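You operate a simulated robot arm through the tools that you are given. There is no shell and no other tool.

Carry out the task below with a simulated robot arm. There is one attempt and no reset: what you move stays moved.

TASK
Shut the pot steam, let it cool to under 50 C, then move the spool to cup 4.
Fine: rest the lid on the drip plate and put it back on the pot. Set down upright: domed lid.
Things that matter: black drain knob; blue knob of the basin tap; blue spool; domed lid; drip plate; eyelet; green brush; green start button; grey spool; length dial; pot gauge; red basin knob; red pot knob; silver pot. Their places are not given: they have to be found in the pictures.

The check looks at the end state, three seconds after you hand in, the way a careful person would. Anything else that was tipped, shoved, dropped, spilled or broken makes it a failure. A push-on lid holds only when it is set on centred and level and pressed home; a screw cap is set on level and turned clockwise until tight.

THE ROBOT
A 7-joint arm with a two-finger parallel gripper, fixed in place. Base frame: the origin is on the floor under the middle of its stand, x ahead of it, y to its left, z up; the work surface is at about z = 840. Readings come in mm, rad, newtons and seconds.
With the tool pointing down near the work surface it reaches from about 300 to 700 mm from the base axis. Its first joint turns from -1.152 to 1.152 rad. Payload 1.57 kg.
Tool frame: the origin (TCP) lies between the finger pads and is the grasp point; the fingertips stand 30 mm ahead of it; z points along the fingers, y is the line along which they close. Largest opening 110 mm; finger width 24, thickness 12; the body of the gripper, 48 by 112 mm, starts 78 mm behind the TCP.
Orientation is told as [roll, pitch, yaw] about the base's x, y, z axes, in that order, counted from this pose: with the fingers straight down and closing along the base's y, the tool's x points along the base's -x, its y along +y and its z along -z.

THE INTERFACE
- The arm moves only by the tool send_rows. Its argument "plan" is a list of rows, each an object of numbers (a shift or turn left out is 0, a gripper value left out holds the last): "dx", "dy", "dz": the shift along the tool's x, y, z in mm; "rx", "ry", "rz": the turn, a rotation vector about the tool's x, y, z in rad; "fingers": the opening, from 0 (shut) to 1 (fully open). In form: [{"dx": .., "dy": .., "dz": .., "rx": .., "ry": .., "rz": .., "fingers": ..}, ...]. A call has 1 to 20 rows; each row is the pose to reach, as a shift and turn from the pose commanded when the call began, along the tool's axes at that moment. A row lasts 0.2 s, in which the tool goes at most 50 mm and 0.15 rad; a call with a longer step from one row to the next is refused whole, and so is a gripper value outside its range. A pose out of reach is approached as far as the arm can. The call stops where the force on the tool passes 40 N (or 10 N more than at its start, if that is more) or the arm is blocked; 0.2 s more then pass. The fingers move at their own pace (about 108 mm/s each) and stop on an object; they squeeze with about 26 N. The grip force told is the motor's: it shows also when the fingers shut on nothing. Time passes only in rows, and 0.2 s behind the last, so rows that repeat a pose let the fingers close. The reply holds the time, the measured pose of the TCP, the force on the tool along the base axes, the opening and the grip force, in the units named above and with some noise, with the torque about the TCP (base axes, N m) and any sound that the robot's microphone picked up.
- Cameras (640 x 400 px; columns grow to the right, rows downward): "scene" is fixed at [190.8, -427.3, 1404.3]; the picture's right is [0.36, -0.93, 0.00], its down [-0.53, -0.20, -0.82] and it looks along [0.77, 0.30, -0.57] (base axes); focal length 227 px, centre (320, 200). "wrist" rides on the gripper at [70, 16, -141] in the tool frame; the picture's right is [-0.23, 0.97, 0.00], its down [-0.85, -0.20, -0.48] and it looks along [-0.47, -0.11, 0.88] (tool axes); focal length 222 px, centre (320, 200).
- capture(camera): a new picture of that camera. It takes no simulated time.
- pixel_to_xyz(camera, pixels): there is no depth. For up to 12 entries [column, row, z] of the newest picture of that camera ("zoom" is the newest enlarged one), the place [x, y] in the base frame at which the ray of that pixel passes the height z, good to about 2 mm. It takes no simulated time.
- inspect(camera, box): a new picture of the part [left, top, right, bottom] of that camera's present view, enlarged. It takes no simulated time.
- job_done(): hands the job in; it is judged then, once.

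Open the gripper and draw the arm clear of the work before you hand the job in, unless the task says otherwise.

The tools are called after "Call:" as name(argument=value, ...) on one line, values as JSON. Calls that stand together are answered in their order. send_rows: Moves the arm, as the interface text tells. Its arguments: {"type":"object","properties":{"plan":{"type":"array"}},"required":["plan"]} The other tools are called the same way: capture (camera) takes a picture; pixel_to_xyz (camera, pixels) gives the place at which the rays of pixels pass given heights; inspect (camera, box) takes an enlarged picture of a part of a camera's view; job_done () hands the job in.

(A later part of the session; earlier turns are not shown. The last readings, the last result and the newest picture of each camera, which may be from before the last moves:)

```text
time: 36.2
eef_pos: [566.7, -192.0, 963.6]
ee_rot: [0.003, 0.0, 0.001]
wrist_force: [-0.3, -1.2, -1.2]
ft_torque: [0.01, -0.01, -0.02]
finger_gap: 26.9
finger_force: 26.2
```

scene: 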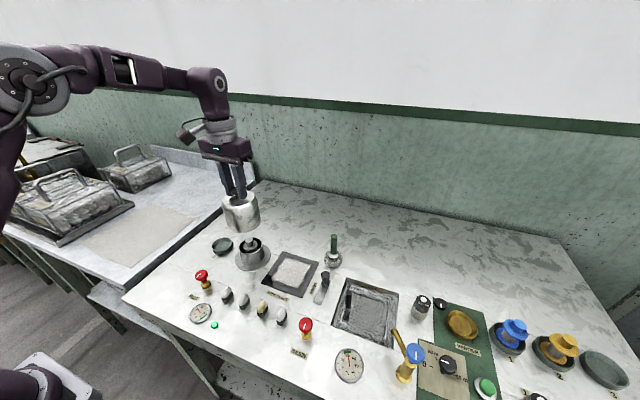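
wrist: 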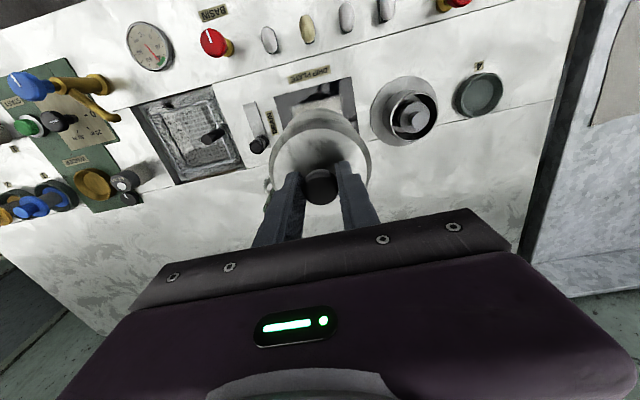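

Call:
send_rows(plan=[{"dz": 1}, {"dz": 2}, {"dz": 3}, {"dz": 3}])

Call:
inspect(camera="scene", box=[240, 220, 340, 310])

```text
time: 37.2
eef_pos: [567.5, -193.3, 962.3]
ee_rot: [0.001, -0.005, 0.001]
wrist_force: [-2.5, -2.2, 19.4]
ft_torque: [-0.06, 0.02, 0.01]
finger_gap: 26.9
finger_force: 25.2
```

```text
4.44 times, centred on (290, 265) of scene
```

zoom: 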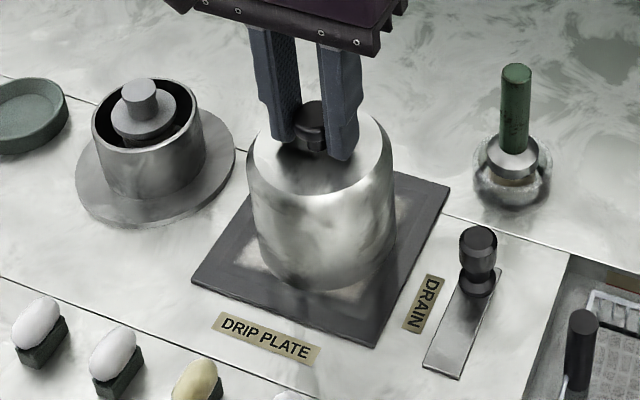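

The vertical force rose to 19 N: the lid stands on the plate. I ease up 1 mm, open the fingers to ~55 mm and rise straight up.

Call:
send_rows(plan=[{"dz": -1}, {"dz": -1, "fingers": 0.5}, {"dz": -1, "fingers": 0.5}, {"dz": -1, "fingers": 0.5}, {"dz": -30}, {"dz": -75}, {"dz": -120}, {"dz": -120}])

Call:
capture(camera="wrist")

Call:
inspect(camera="scene", box=[200, 210, 340, 310])

```text
time: 39.0
eef_pos: [569.2, -192.1, 1082.2]
ee_rot: [0.002, 0.0, 0.002]
wrist_force: [-0.8, -0.6, -0.3]
ft_torque: [0.03, -0.04, 0.0]
finger_gap: 54.9
finger_force: 0.1
```

```text
taken
```

wrist: 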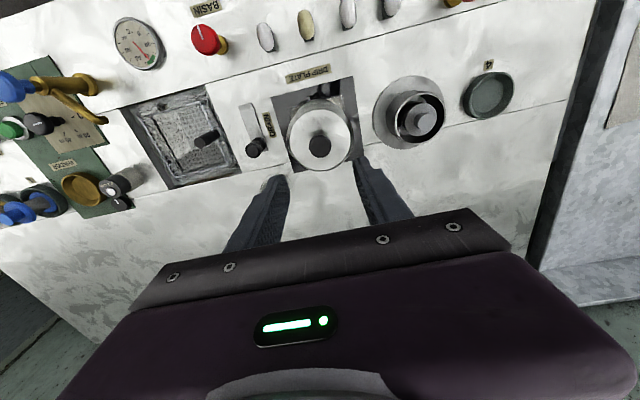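

```text
4.00 times, centred on (270, 260) of scene
```

zoom: 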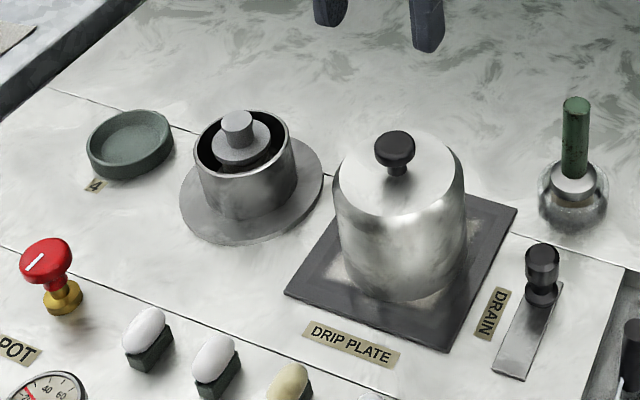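

The lid stands upright on the plate. Next I look closely at the grey spool in the pot from the scene and wrist cameras.

Call:
inspect(camera="scene", box=[210, 230, 290, 280])

Call:
inspect(camera="wrist", box=[360, 60, 520, 160])

Call:
inspect(camera="scene", box=[180, 295, 230, 330])

```text
8.00 times, centred on (250, 255) of scene
```

zoom: 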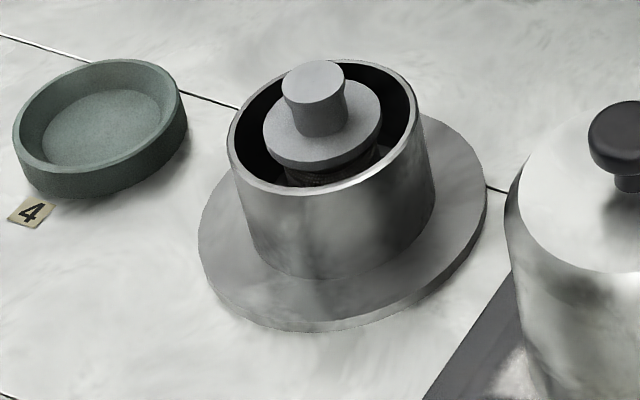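

```text
4.00 times, centred on (440, 110) of wrist
```

zoom: 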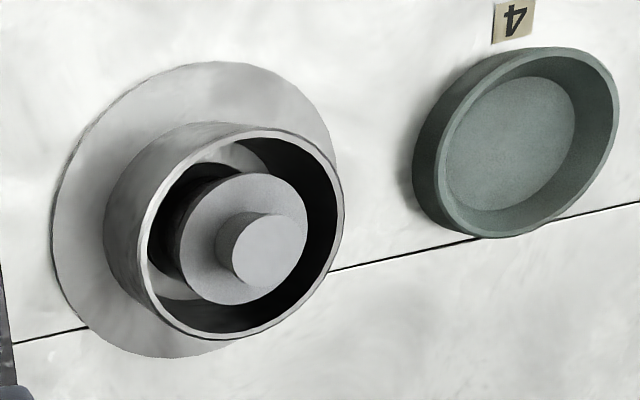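

```text
11.43 times, centred on (205, 312) of scene
```

zoom: 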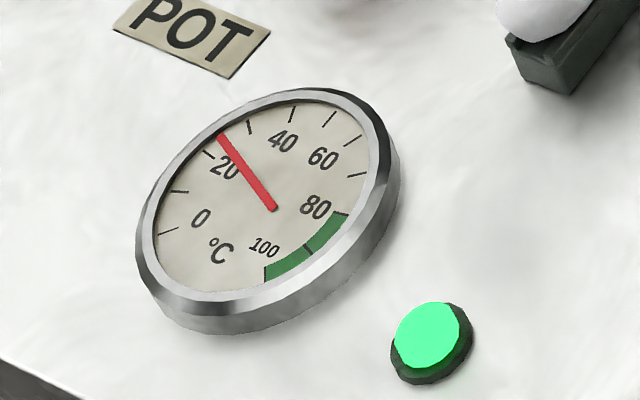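

The gauge is down to about 23 C. The spool shows a round hub on a flange; I triangulate hub top, pot rim, flange and cup 4.

Call:
pixel_to_xyz(camera="scene", pixels=[[249.3, 240.2, 910], [249.3, 240.2, 920], [249.3, 240.2, 930], [250.4, 246.3, 885], [250.4, 246.3, 895], [250.4, 246.3, 905], [222.5, 246.5, 850], [222.5, 246.5, 860], [238.5, 250.5, 890], [262, 242, 890]])

Call:
pixel_to_xyz(wrist_dummy=0, camera="wrist", pixels=[[427.5, 122, 910], [427.5, 122, 920], [427.5, 122, 930], [420, 118.3, 885], [420, 118.3, 895], [420, 118.3, 905], [487.5, 95.5, 850], [487.5, 95.5, 860], [408, 112.5, 848]])

```text
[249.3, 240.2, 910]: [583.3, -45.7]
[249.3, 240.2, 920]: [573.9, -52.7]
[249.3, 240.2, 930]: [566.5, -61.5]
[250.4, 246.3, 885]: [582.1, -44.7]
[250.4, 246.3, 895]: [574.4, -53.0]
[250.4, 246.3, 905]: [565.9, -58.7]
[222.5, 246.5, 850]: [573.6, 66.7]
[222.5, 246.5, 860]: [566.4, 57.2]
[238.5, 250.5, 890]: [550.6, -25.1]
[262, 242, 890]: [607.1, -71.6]
```

```text
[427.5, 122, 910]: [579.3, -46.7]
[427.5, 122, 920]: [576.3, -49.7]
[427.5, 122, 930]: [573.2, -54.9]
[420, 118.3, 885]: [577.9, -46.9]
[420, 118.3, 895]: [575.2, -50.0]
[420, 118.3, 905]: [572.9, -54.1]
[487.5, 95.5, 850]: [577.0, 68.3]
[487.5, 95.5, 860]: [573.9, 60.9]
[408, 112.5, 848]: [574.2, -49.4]
```

Hub top is at about (578,-48.5,915), flange ~896, pot rim ~890; cup 4's centre about (578,72). I move above the spool and look again.

Call:
send_rows(plan=[{"dx": -3, "dy": 36}, {"dx": -6, "dy": 72}, {"dx": -9, "dy": 108}, {"dx": -10.5, "dy": 144.3}, {"dx": -10.5, "dy": 144.3, "dz": 40}, {"dx": -10.5, "dy": 144.3, "dz": 80}, {"dx": -10.5, "dy": 144.3, "dz": 110}, {"dx": -10.5, "dy": 144.3, "dz": 110}])

Call:
capture(camera="wrist")

Call:
inspect(camera="wrist", box=[260, 100, 420, 220])

Call:
inspect(camera="scene", box=[210, 210, 290, 280])

```text
time: 40.8
eef_pos: [577.2, -49.4, 970.9]
ee_rot: [0.003, 0.001, 0.001]
wrist_force: [0.0, -0.9, 0.2]
ft_torque: [0.02, 0.0, 0.01]
finger_gap: 55.1
finger_force: 0.0
```

```text
taken
```

wrist: 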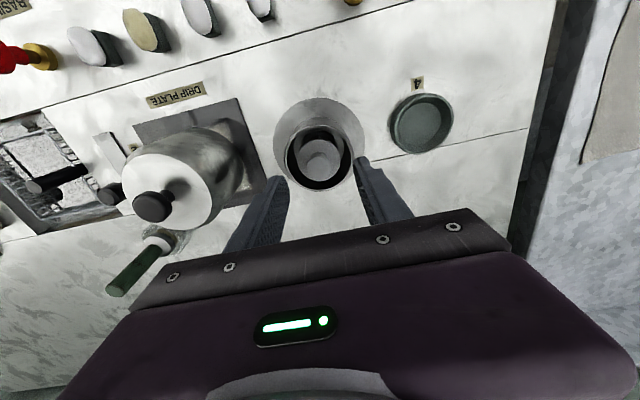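

```text
3.33 times, centred on (340, 160) of wrist
```

zoom: 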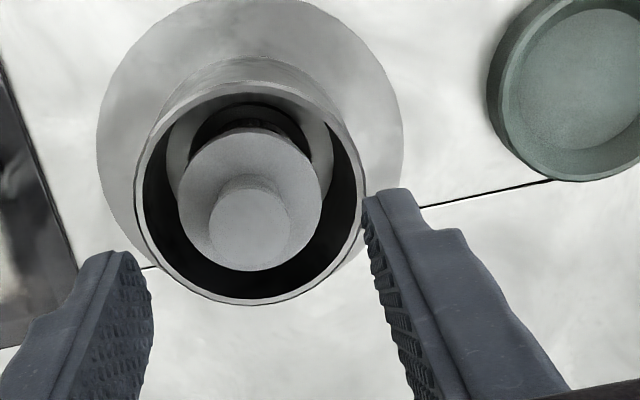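

```text
5.71 times, centred on (250, 245) of scene
```

zoom: 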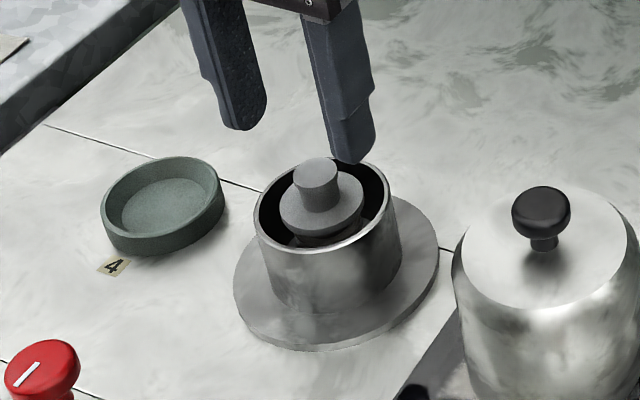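

The hub's top is at (319,168) in the wrist view and cup 4 near (421.5,123). I compute both.

Call:
pixel_to_xyz(camera="wrist", pixels=[[319, 168.1, 910], [319, 168.1, 915], [319, 168.1, 920], [421.5, 123.5, 860], [422, 124, 846], [389, 130, 860], [453, 117, 860], [316, 158, 890]])

Call:
inspect(camera="wrist", box=[370, 70, 470, 170])

Call:
inspect(camera="scene", box=[205, 230, 245, 265])

```text
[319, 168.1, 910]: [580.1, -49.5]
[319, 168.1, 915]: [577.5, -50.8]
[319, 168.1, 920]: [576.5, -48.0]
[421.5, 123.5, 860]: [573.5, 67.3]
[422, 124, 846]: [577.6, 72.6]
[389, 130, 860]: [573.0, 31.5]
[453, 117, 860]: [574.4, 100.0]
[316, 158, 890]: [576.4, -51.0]
```

```text
4.00 times, centred on (420, 120) of wrist
```

zoom: 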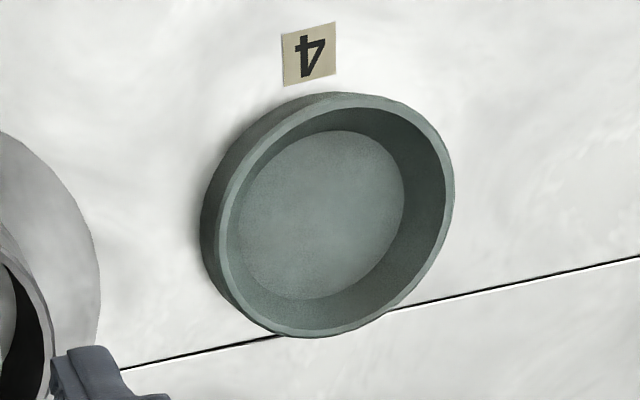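

```text
11.43 times, centred on (225, 248) of scene
```

zoom: 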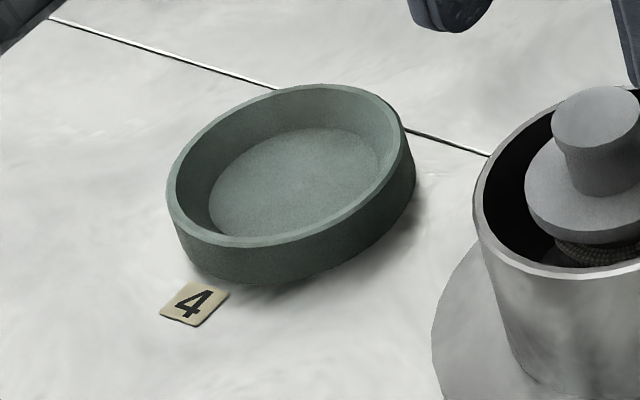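

I refine cup 4: floor centre at wrist (420,123.8), rim centre at wrist (424,123.5) and scene (222.2,245.2).

Call:
pixel_to_xyz(camera="wrist", pixels=[[420, 123.75, 845], [420, 123.75, 848], [420, 123.75, 852], [424, 123.5, 852], [424, 123.5, 857], [424, 123.5, 862]])

Call:
pixel_to_xyz(camera="scene", pixels=[[222.2, 245.2, 850], [222.2, 245.2, 855], [222.2, 245.2, 860], [222.2, 245.2, 865]])

```text
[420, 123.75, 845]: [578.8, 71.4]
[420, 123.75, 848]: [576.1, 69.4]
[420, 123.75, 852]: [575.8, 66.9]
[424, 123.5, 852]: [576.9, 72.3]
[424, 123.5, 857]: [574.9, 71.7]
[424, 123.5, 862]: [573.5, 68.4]
```

```text
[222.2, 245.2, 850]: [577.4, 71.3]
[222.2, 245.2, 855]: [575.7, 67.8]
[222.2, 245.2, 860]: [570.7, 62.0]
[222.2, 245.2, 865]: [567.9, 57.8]
```

Cup 4's centre is about (577.5,70.5), and the hub about (578,-49). I descend to TCP z about 930 (tips ~900, above the flange) with 50 mm opening.

Call:
send_rows(plan=[{"dz": 20, "fingers": 0.45}, {"dz": 38}, {"dz": 42}, {"dz": 42}])

Call:
inspect(camera="wrist", box=[240, 120, 400, 240])

Call:
inspect(camera="scene", box=[210, 210, 290, 280])

```text
time: 41.8
eef_pos: [578.0, -48.7, 927.9]
ee_rot: [0.002, 0.001, 0.002]
wrist_force: [0.6, -0.4, 0.0]
ft_torque: [-0.01, -0.02, 0.02]
finger_gap: 49.3
finger_force: 0.1
```

```text
3.33 times, centred on (320, 180) of wrist
```

zoom: 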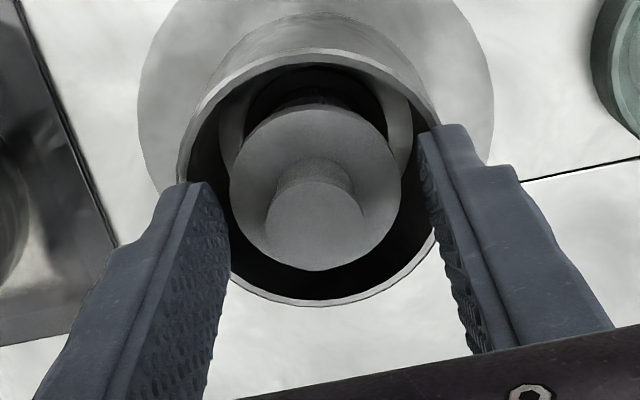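

```text
5.71 times, centred on (250, 245) of scene
```

zoom: 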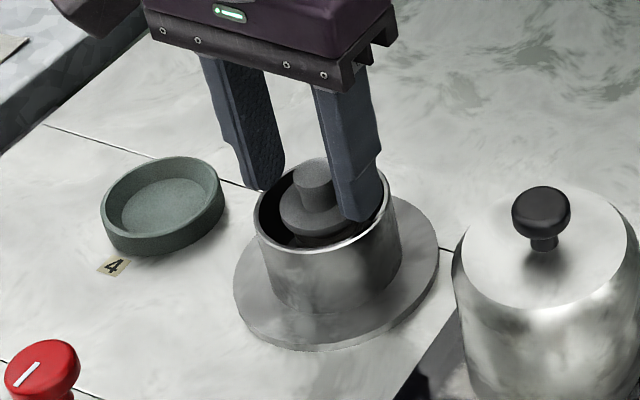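

The fingers straddle the hub. I raise 2 mm to be surely above the flange and close.

Call:
send_rows(plan=[{"dz": -2}, {"dz": -2, "fingers": 0}, {"dz": -2, "fingers": 0}, {"dz": -2, "fingers": 0}])

Call:
inspect(camera="wrist", box=[240, 120, 400, 240])

Call:
inspect(camera="scene", box=[210, 210, 290, 280])

```text
time: 42.8
eef_pos: [577.9, -47.4, 931.2]
ee_rot: [0.001, 0.001, 0.001]
wrist_force: [1.1, 0.2, 0.1]
ft_torque: [0.03, -0.01, 0.01]
finger_gap: 21.5
finger_force: 26.0
```

```text
3.33 times, centred on (320, 180) of wrist
```

zoom: 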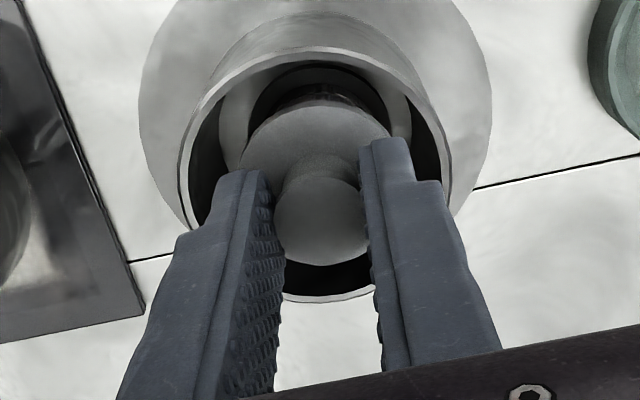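

```text
5.71 times, centred on (250, 245) of scene
```

zoom: 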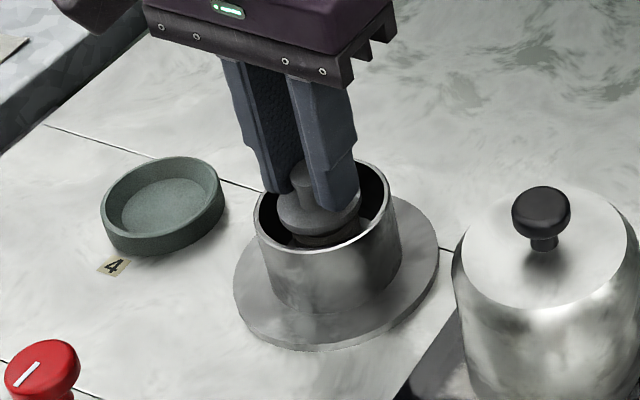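

The hub is held (gap 21.5 mm). I lift slowly straight up by 90 mm.

Call:
send_rows(plan=[{"dz": -5}, {"dz": -12}, {"dz": -25}, {"dz": -40}, {"dz": -65}, {"dz": -90}, {"dz": -90}])

Call:
inspect(camera="scene", box=[200, 190, 300, 280])

Call:
inspect(camera="wrist", box=[240, 80, 480, 240])

```text
time: 44.4
eef_pos: [578.1, -47.6, 1022.4]
ee_rot: [0.001, 0.002, -0.001]
wrist_force: [-0.2, 0.5, -0.2]
ft_torque: [0.0, 0.0, -0.02]
finger_gap: 21.5
finger_force: 25.9
```

```text
4.44 times, centred on (250, 235) of scene
```

zoom: 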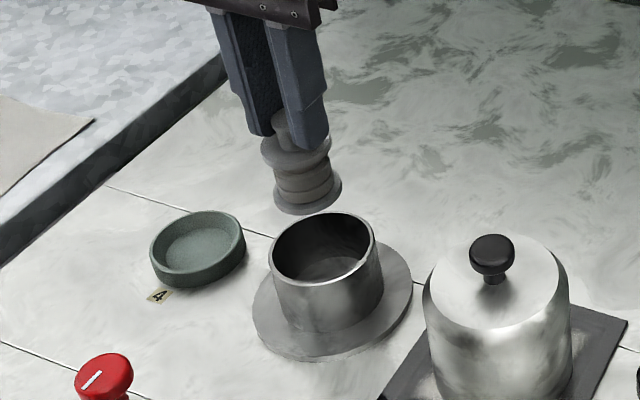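

```text
2.50 times, centred on (360, 160) of wrist
```

zoom: 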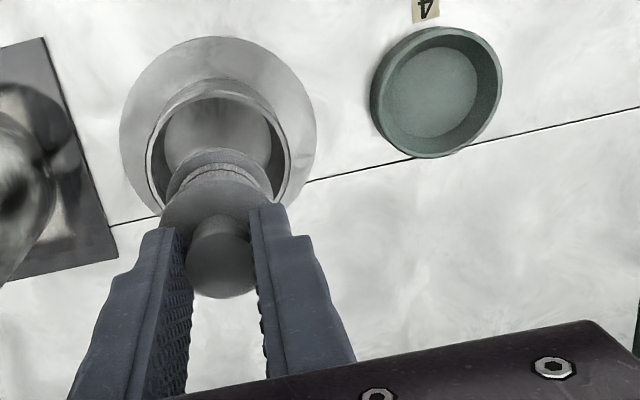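

The spool hangs free and upright. I carry it over cup 4 (120 mm to +y) at this height and check its centring.

Call:
send_rows(plan=[{"dy": 40}, {"dy": 80}, {"dy": 119.2}, {"dy": 119.2}, {"dy": 119.2}])

Call:
capture(camera="wrist")

Call:
inspect(camera="wrist", box=[250, 110, 390, 220])

Call:
inspect(camera="scene", box=[180, 180, 280, 270])

```text
time: 45.6
eef_pos: [577.4, 70.4, 1021.8]
ee_rot: [0.001, 0.001, 0.001]
wrist_force: [0.3, -0.9, -0.1]
ft_torque: [-0.02, 0.03, 0.01]
finger_gap: 21.5
finger_force: 26.2
```

```text
taken
```

wrist: 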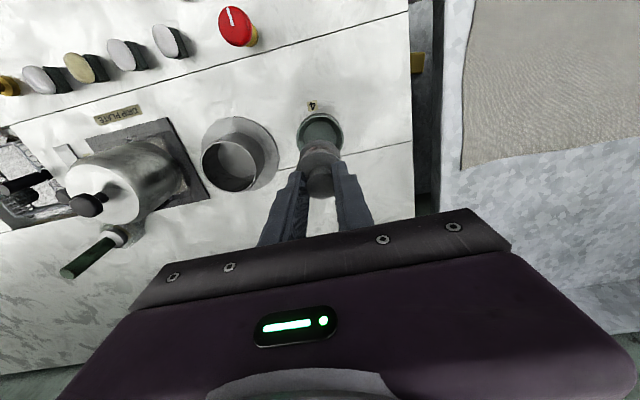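

```text
3.64 times, centred on (320, 165) of wrist
```

zoom: 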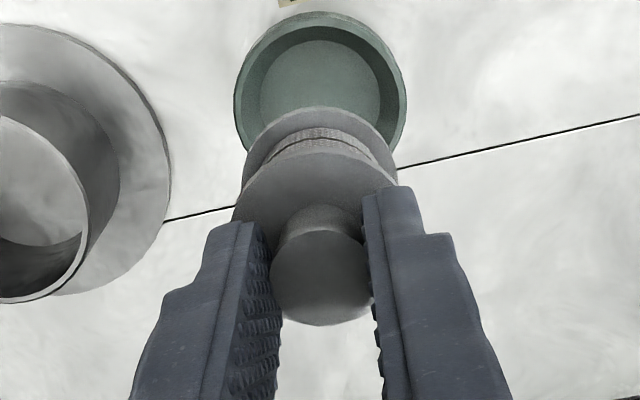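

```text
4.44 times, centred on (230, 225) of scene
```

zoom: 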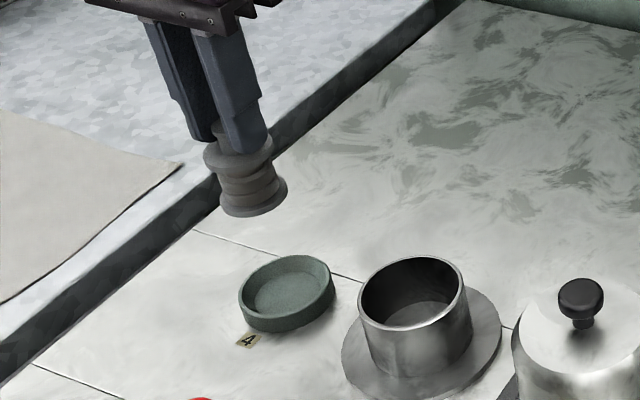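

I compute the hub and cup positions with this newest wrist picture.

Call:
pixel_to_xyz(camera="wrist", pixels=[[320, 186.4, 1005], [320, 186.4, 1003], [320.1, 137, 854], [320.1, 137, 857], [320, 134, 846], [296.3, 140, 854], [344, 134, 854], [319.5, 168, 985], [309, 183, 1005]])

Call:
inspect(camera="wrist", box=[280, 100, 360, 170])

```text
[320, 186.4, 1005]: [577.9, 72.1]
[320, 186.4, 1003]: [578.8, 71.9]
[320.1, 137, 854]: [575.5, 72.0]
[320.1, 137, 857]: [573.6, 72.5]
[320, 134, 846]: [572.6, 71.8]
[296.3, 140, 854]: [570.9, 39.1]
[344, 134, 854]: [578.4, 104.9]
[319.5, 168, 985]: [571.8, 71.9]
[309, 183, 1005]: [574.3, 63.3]
```

```text
5.71 times, centred on (320, 135) of wrist
```

zoom: 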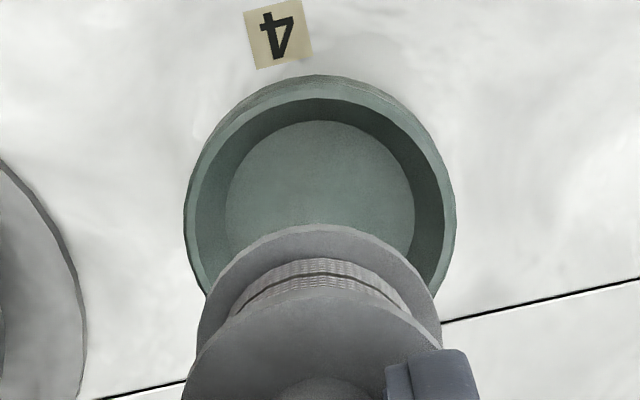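

The hub (578,72) and cup 4 (≈576,72) nearly line up. I lower 65 mm so that the spool's foot is just above the cup, then check again.

Call:
send_rows(plan=[{"dz": 30}, {"dz": 55}, {"dz": 65}, {"dz": 65}])

Call:
capture(camera="wrist")

Call:
inspect(camera="wrist", box=[265, 110, 375, 210])

Call:
inspect(camera="scene", box=[195, 210, 255, 265])

```text
time: 46.6
eef_pos: [578.1, 71.8, 957.6]
ee_rot: [0.002, 0.001, 0.0]
wrist_force: [0.8, -0.2, -1.3]
ft_torque: [0.0, 0.02, 0.02]
finger_gap: 22.1
finger_force: 25.9
```

```text
taken
```

wrist: 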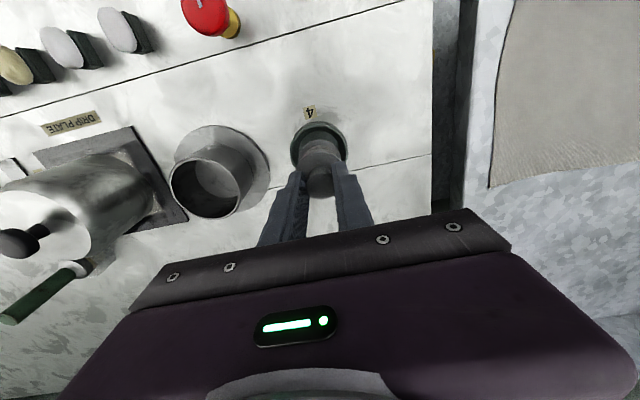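

```text
4.00 times, centred on (320, 160) of wrist
```

zoom: 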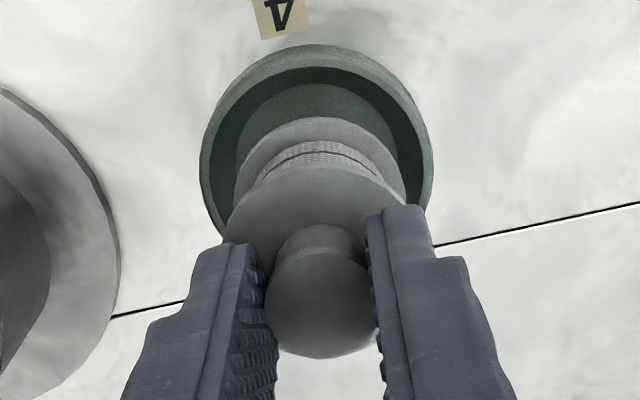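

```text
7.27 times, centred on (225, 238) of scene
```

zoom: 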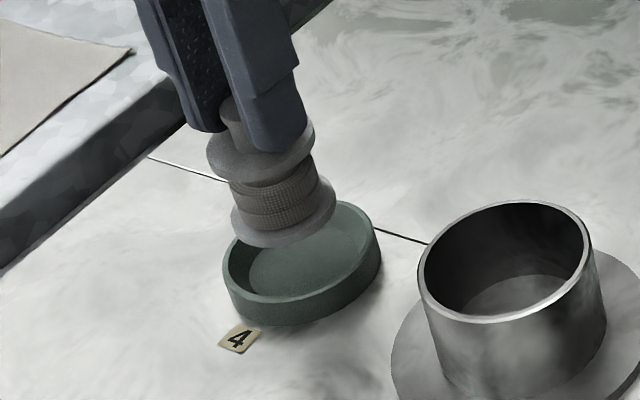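

I compute the cup rim centre (319.2,149.5) and the spool's lower flange centre (320,160) in this view.

Call:
pixel_to_xyz(camera="wrist", pixels=[[319.2, 149.5, 854], [319.2, 149.5, 857], [320, 160, 870], [320, 160, 876], [320, 184, 940], [290, 150, 854], [348, 150, 854], [319, 120.5, 854], [298.5, 160, 875], [341, 160, 875]])

Call:
pixel_to_xyz(camera="scene", pixels=[[222.3, 244.8, 850], [222.3, 244.8, 854], [222.3, 244.8, 858], [220, 239.5, 865], [220, 239.5, 870], [220, 239.5, 876]])

```text
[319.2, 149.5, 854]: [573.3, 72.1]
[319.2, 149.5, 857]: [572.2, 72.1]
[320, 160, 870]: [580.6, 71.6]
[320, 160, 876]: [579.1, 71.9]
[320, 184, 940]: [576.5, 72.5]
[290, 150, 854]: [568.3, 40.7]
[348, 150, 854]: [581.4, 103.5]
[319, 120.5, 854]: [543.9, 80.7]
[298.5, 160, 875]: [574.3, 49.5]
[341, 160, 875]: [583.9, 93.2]
```

```text
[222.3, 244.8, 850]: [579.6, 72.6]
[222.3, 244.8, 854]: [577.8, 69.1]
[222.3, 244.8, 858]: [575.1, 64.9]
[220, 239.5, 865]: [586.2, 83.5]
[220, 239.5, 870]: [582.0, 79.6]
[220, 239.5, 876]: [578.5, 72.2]
```

I check rim and flange far edges for a better x comparison.

Call:
pixel_to_xyz(camera="wrist", pixels=[[319, 121.2, 854], [318, 139.3, 876], [318, 139.3, 880], [319, 126.5, 854], [318, 131, 847], [320, 202, 941], [320, 202, 944], [320, 163, 941]])

Call:
inspect(camera="wrist", box=[285, 112, 355, 170])

Call:
inspect(camera="scene", box=[205, 225, 245, 260])

```text
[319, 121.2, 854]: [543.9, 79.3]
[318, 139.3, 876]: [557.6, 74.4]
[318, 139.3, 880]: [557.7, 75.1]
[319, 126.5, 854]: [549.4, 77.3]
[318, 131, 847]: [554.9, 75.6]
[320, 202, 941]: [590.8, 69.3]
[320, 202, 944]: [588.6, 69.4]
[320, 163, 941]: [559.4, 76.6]
```

```text
6.90 times, centred on (320, 141) of wrist
```

zoom: 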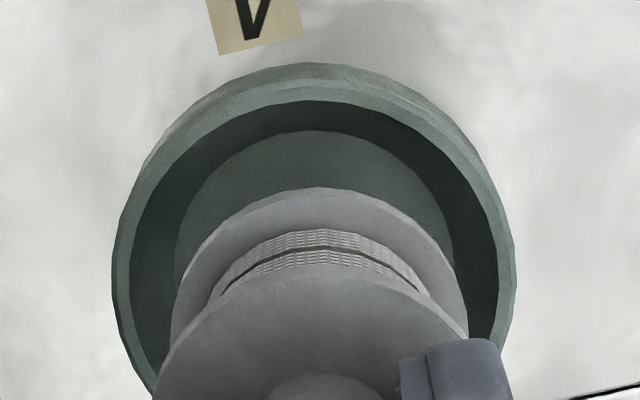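

```text
11.43 times, centred on (225, 242) of scene
```

zoom: 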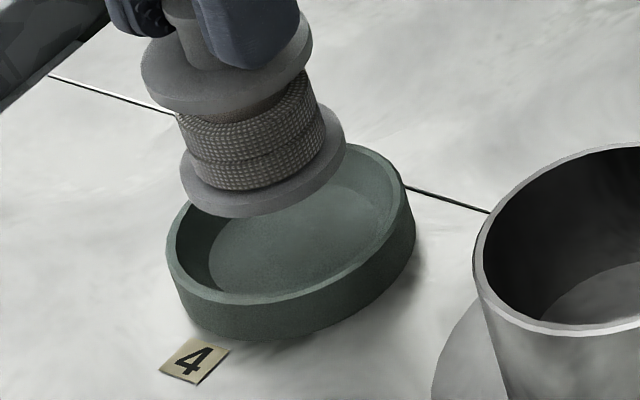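

The spool's lower flange is centred at about x=579.5 and the cup at about x=577, with y matching. I shift 2.3 mm to -x, lower 18 mm and look again.

Call:
send_rows(plan=[{"dx": 2.3, "dz": 0}, {"dx": 2.3, "dz": 8}, {"dx": 2.3, "dz": 16}, {"dx": 2.3, "dz": 16}])

Call:
inspect(camera="wrist", box=[285, 112, 355, 170])

Call:
inspect(camera="scene", box=[205, 225, 245, 260])

```text
time: 47.6
eef_pos: [576.3, 72.1, 941.4]
ee_rot: [0.001, 0.0, 0.001]
wrist_force: [0.6, 0.5, -0.7]
ft_torque: [0.03, -0.02, -0.03]
finger_gap: 21.5
finger_force: 26.0
```

```text
6.90 times, centred on (320, 141) of wrist
```

zoom: 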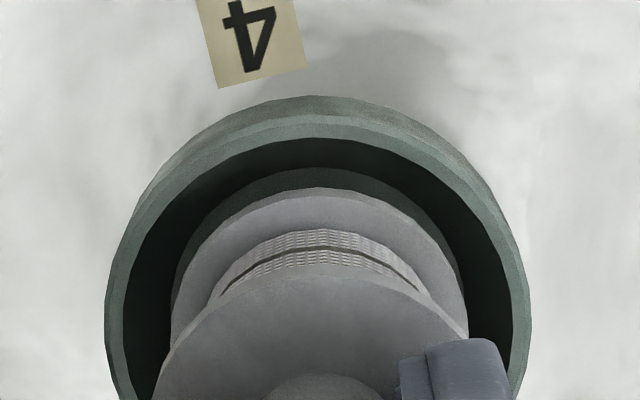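

```text
11.43 times, centred on (225, 242) of scene
```

zoom: 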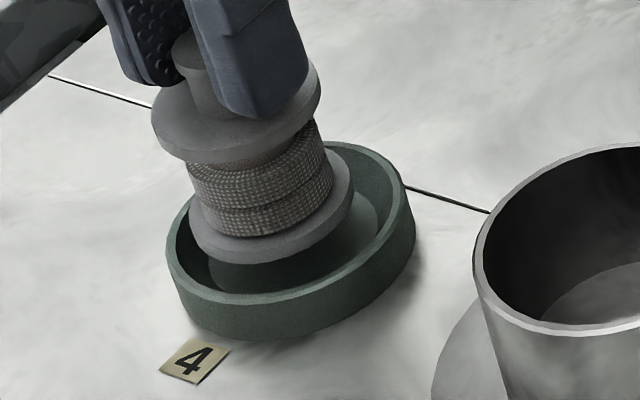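

The spool is inside the rim line now. I take repeated ray readings of cup floor edge and lower flange edge to average out noise.

Call:
capture(camera="wrist")

Call:
pixel_to_xyz(camera="wrist", pixels=[[320, 136.4, 846], [320, 136.4, 846], [320, 136.4, 846], [320, 136.4, 846], [320, 139.1, 864], [320, 139.1, 864], [320, 139.1, 864], [320, 139.1, 864], [320, 139.1, 860], [320, 139.1, 860], [320, 128, 854], [320, 128, 854]])

Call:
inspect(camera="wrist", box=[295, 115, 345, 155])

```text
taken
```

wrist: 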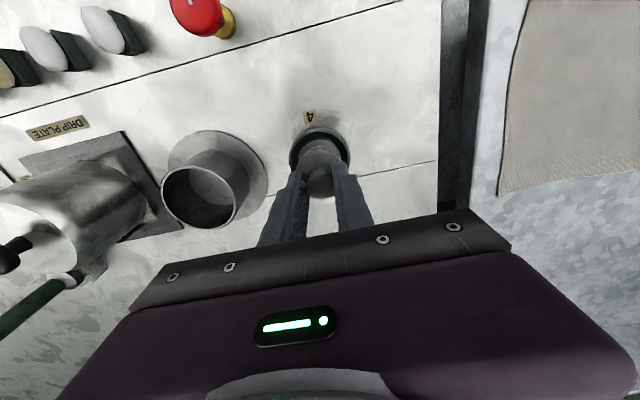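

```text
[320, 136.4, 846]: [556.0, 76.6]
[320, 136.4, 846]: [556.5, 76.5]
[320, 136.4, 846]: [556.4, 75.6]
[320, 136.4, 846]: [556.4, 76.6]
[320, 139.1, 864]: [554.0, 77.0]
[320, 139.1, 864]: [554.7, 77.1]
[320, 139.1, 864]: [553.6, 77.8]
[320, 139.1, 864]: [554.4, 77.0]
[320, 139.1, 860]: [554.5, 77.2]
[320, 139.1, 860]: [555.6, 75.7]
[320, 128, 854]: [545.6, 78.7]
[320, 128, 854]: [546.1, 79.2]
```

```text
10.00 times, centred on (320, 135) of wrist
```

zoom: 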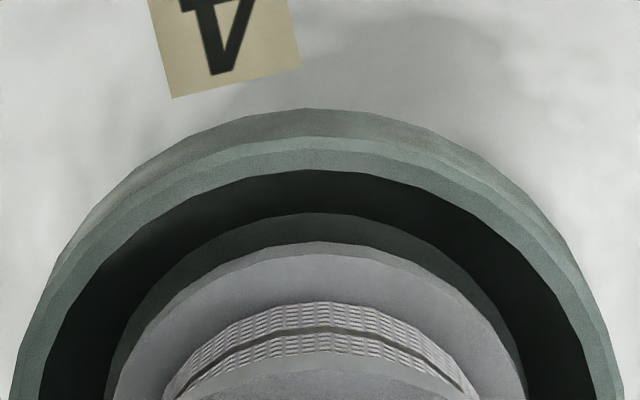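

Averaged readings say the floor's centre is x≈578 and the spool now sits at x≈576, so my shift was slightly too much. I go back 1.8 mm in +x and look again.

Call:
send_rows(plan=[{"dx": -1.8, "dz": 0}, {"dx": -1.8, "dz": 4}, {"dx": -1.8, "dz": 4}, {"dx": -1.8, "dz": 4}])

Call:
inspect(camera="wrist", box=[285, 112, 355, 170])

Call:
inspect(camera="scene", box=[205, 225, 245, 260])

Call:
capture(camera="wrist")

```text
time: 48.6
eef_pos: [578.2, 71.0, 936.5]
ee_rot: [0.001, 0.0, 0.0]
wrist_force: [1.1, 0.0, -1.4]
ft_torque: [0.03, 0.0, -0.02]
finger_gap: 21.4
finger_force: 26.5
```

```text
6.90 times, centred on (320, 141) of wrist
```

zoom: 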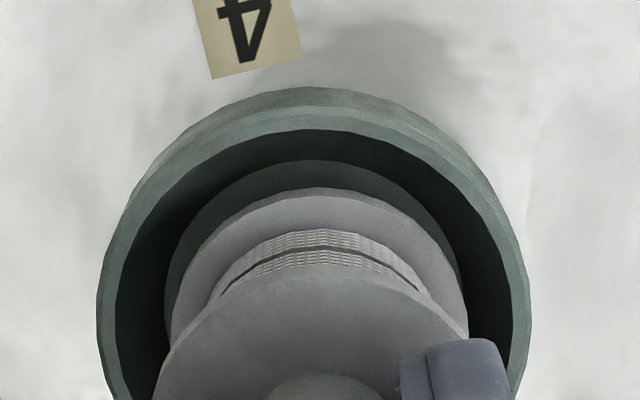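

```text
11.43 times, centred on (225, 242) of scene
```

zoom: 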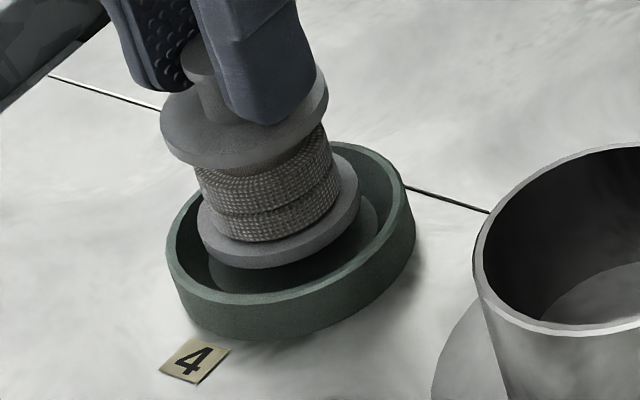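

```text
taken
```

wrist: 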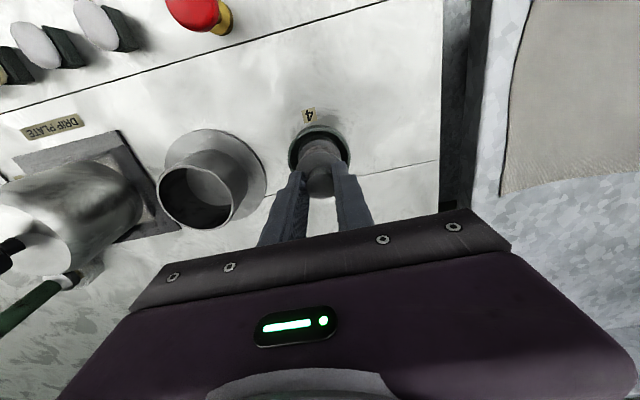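

The columns show the cup about 0.7 mm to -y of the spool. I find the flange's height from its lowest front edge in the scene view at (220.2,248.1).

Call:
pixel_to_xyz(camera="scene", pixels=[[220.2, 248.1, 854], [220.2, 248.1, 858], [220.2, 248.1, 862], [220.2, 248.1, 866], [220.2, 248.1, 870], [225.5, 248, 866]])

Call:
pixel_to_xyz(camera="scene", pixels=[[213.9, 234.5, 890], [213.9, 234.5, 895], [213.9, 234.5, 900], [213.9, 234.5, 905], [213.9, 234.5, 910]])

```text
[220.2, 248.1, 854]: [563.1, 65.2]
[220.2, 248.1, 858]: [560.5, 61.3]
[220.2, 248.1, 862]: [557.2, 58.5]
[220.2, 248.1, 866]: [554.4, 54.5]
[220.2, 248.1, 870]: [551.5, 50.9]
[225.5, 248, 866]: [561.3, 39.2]
```

```text
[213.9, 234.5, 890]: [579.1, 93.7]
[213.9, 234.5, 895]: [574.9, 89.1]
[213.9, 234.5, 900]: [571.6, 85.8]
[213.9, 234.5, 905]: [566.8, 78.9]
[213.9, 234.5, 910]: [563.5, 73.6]
```

The flange foot is at about z=861. I shift +0.8 mm in x and -0.6 mm in y and lower 10 mm in small steps.

Call:
send_rows(plan=[{"dx": -0.8, "dy": -0.6, "dz": 2}, {"dx": -0.8, "dy": -0.6, "dz": 4}, {"dx": -0.8, "dy": -0.6, "dz": 6}, {"dx": -0.8, "dy": -0.6, "dz": 8}, {"dx": -0.8, "dy": -0.6, "dz": 10}, {"dx": -0.8, "dy": -0.6, "dz": 10}])

Call:
inspect(camera="wrist", box=[285, 112, 355, 170])

Call:
inspect(camera="scene", box=[205, 225, 245, 260])

```text
time: 50.0
eef_pos: [578.3, 69.9, 927.5]
ee_rot: [0.002, -0.001, 0.0]
wrist_force: [0.3, -0.5, -0.4]
ft_torque: [0.01, 0.01, 0.01]
finger_gap: 21.7
finger_force: 26.1
```

```text
6.90 times, centred on (320, 141) of wrist
```

zoom: 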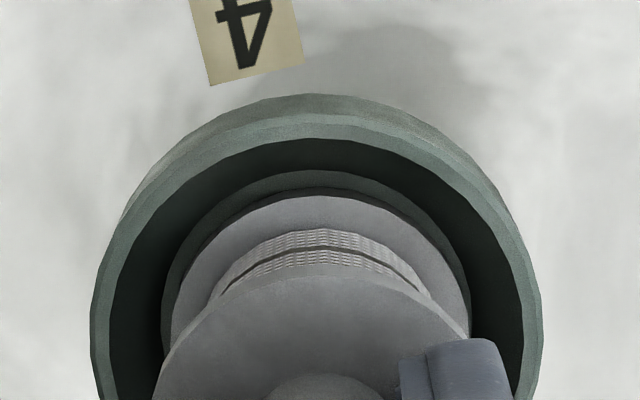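

```text
11.43 times, centred on (225, 242) of scene
```

zoom: 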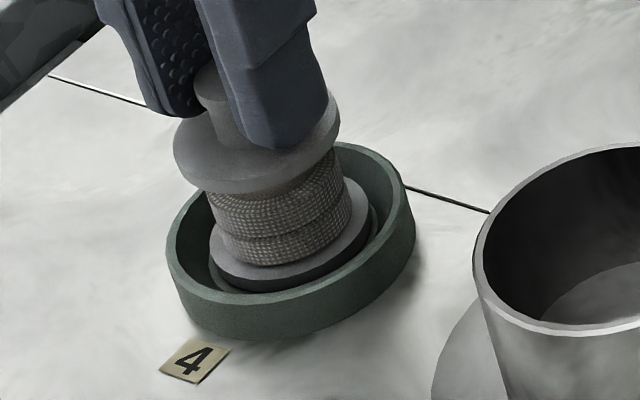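

The spool is well centred in cup 4, about 5 mm above its floor. I lower in 1 mm steps until the force shows contact.

Call:
send_rows(plan=[{"dz": 1}, {"dz": 2}, {"dz": 3}, {"dz": 4}, {"dz": 4}])

```text
time: 51.2
eef_pos: [578.3, 70.3, 924.4]
ee_rot: [0.002, -0.003, 0.0]
wrist_force: [0.5, -0.7, 22.8]
ft_torque: [-0.02, -0.17, 0.0]
finger_gap: 21.8
finger_force: 26.1
```

Contact: 22.8 N upward with no side force, at about the floor height expected. I look before letting go.

Call:
inspect(camera="wrist", box=[285, 112, 355, 170])

Call:
inspect(camera="scene", box=[205, 225, 245, 260])

```text
6.90 times, centred on (320, 141) of wrist
```

zoom: 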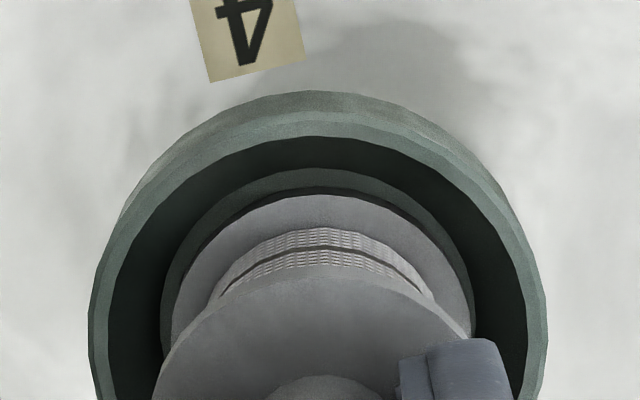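

```text
11.43 times, centred on (225, 242) of scene
```

zoom: 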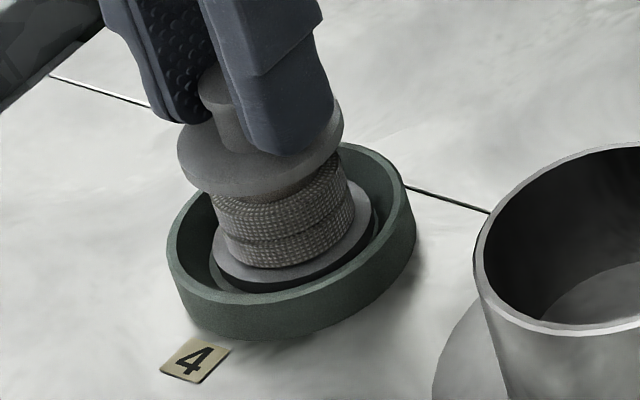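

The gap looks wider on the -x side and the torque hints at contact on the +x side. I ease up 2 mm, shift 1 mm to -x, and lower again.

Call:
send_rows(plan=[{"dz": -2}, {"dx": 1.0, "dz": -2}, {"dx": 1.0, "dz": -1}, {"dx": 1.0, "dz": 0}, {"dx": 1.0, "dz": 0}])

Call:
inspect(camera="wrist", box=[285, 112, 355, 170])

Call:
inspect(camera="scene", box=[205, 225, 245, 260])

```text
time: 52.4
eef_pos: [575.8, 69.0, 924.5]
ee_rot: [0.0, 0.0, 0.001]
wrist_force: [-6.0, 1.3, 21.3]
ft_torque: [-0.02, 0.19, -0.04]
finger_gap: 21.6
finger_force: 25.9
```

```text
6.90 times, centred on (320, 141) of wrist
```

zoom: 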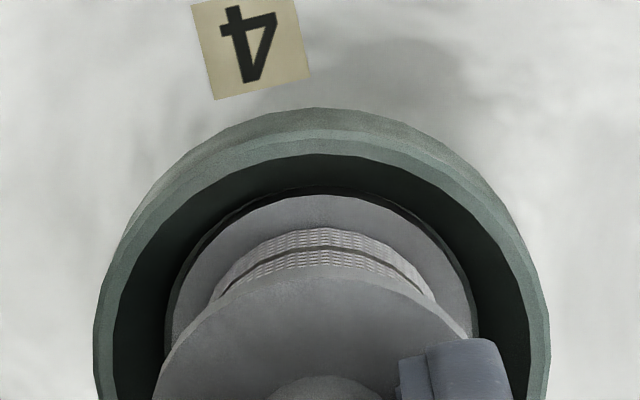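

```text
11.43 times, centred on (225, 242) of scene
```

zoom: 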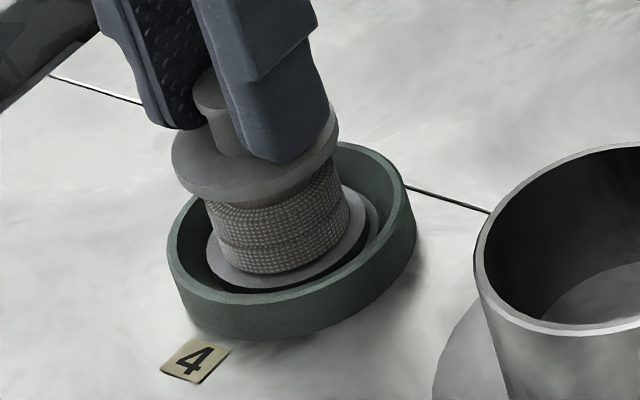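

The contact height is the same, so it stands on the flat floor, but the -6 N says it stuck by friction slightly off to -x. I lift 4 mm to free it, settle at the commanded x (577.3), and lower straight.

Call:
send_rows(plan=[{"dz": -4}, {"dz": -4}, {"dz": -4}, {"dz": -4}])

Call:
inspect(camera="wrist", box=[285, 112, 355, 170])

```text
time: 53.4
eef_pos: [577.7, 69.8, 927.5]
ee_rot: [0.002, 0.0, 0.0]
wrist_force: [0.6, 0.1, 0.0]
ft_torque: [0.01, -0.02, -0.02]
finger_gap: 21.8
finger_force: 25.6
```

```text
6.90 times, centred on (320, 141) of wrist
```

zoom: 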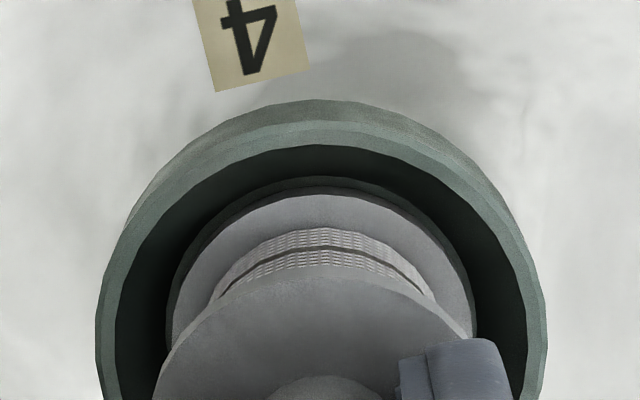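

Centred well now with forces near zero. I lower straight 3.5 mm onto the floor.

Call:
send_rows(plan=[{"dz": 1}, {"dz": 2}, {"dz": 2.6}, {"dz": 3.2}, {"dz": 3.2}])

Call:
inspect(camera="wrist", box=[285, 112, 355, 170])

```text
time: 54.6
eef_pos: [577.4, 70.2, 923.9]
ee_rot: [0.001, 0.001, 0.0]
wrist_force: [-0.5, -0.7, -0.8]
ft_torque: [-0.01, 0.02, 0.04]
finger_gap: 21.8
finger_force: 25.7
```

```text
6.90 times, centred on (320, 141) of wrist
```

zoom: 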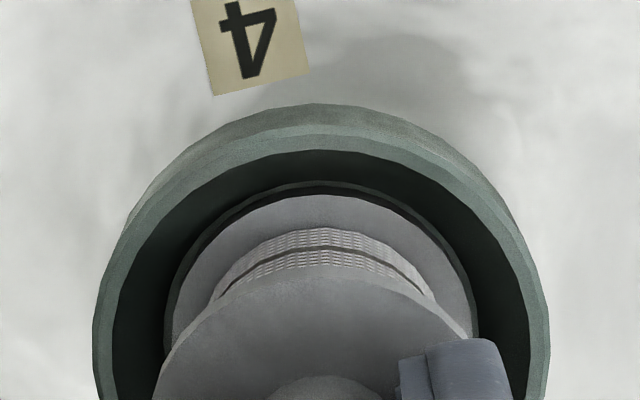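

No contact yet; I go down in half-millimetre steps.

Call:
send_rows(plan=[{"dz": 0.5}, {"dz": 1.0}, {"dz": 1.0}])

```text
time: 55.4
eef_pos: [577.4, 70.1, 923.2]
ee_rot: [0.001, -0.003, 0.0]
wrist_force: [-3.1, 0.6, 15.1]
ft_torque: [0.02, 0.05, 0.01]
finger_gap: 21.5
finger_force: 25.8
```

Contact at 15 N with small side force, so the spool stands on the cup floor. I ease up 0.6 mm, open the fingers and check.

Call:
send_rows(plan=[{"dz": -0.6}, {"dz": -0.6, "fingers": 0.4}, {"dz": -0.6, "fingers": 0.4}, {"dz": -0.6, "fingers": 0.4}])

Call:
inspect(camera="wrist", box=[275, 112, 365, 190])

Call:
inspect(camera="scene", box=[205, 215, 245, 260])

```text
time: 56.4
eef_pos: [578.3, 70.4, 922.3]
ee_rot: [0.003, -0.001, 0.001]
wrist_force: [-0.2, 0.4, -0.2]
ft_torque: [0.01, 0.02, 0.02]
finger_gap: 44.0
finger_force: 0.0
```

```text
5.13 times, centred on (320, 151) of wrist
```

zoom: 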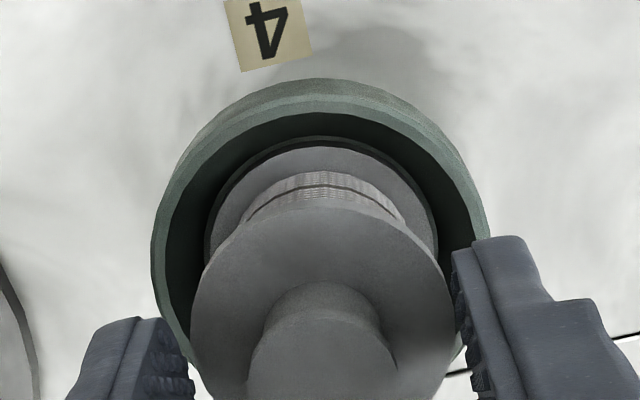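

```text
8.89 times, centred on (225, 238) of scene
```

zoom: 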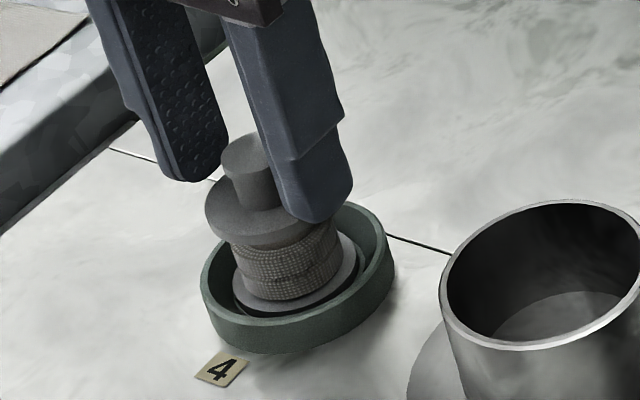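

The spool stands free in cup 4. I rise straight up and inspect that it stands level.

Call:
send_rows(plan=[{"dz": -10}, {"dz": -30}, {"dz": -70}, {"dz": -110}, {"dz": -155}, {"dz": -155}])

Call:
inspect(camera="scene", box=[205, 220, 255, 260])

Call:
capture(camera="wrist")

Call:
inspect(camera="scene", box=[200, 210, 340, 310])

```text
time: 57.8
eef_pos: [577.1, 69.9, 1078.8]
ee_rot: [0.001, 0.0, 0.0]
wrist_force: [0.8, -0.1, -0.8]
ft_torque: [-0.01, -0.03, 0.02]
finger_gap: 44.3
finger_force: 0.1
```

```text
10.00 times, centred on (230, 240) of scene
```

zoom: 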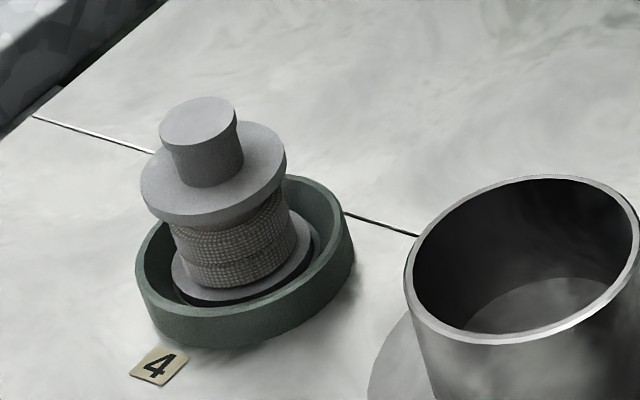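

```text
taken
```

wrist: 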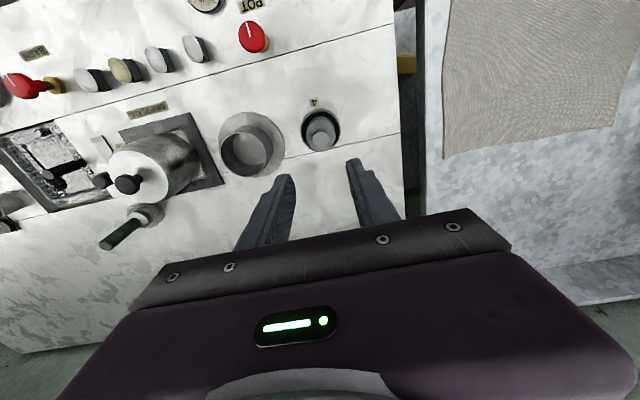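

```text
4.00 times, centred on (270, 260) of scene
```

zoom: 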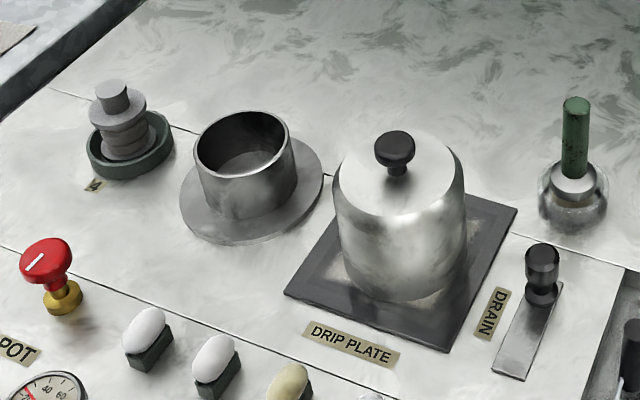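

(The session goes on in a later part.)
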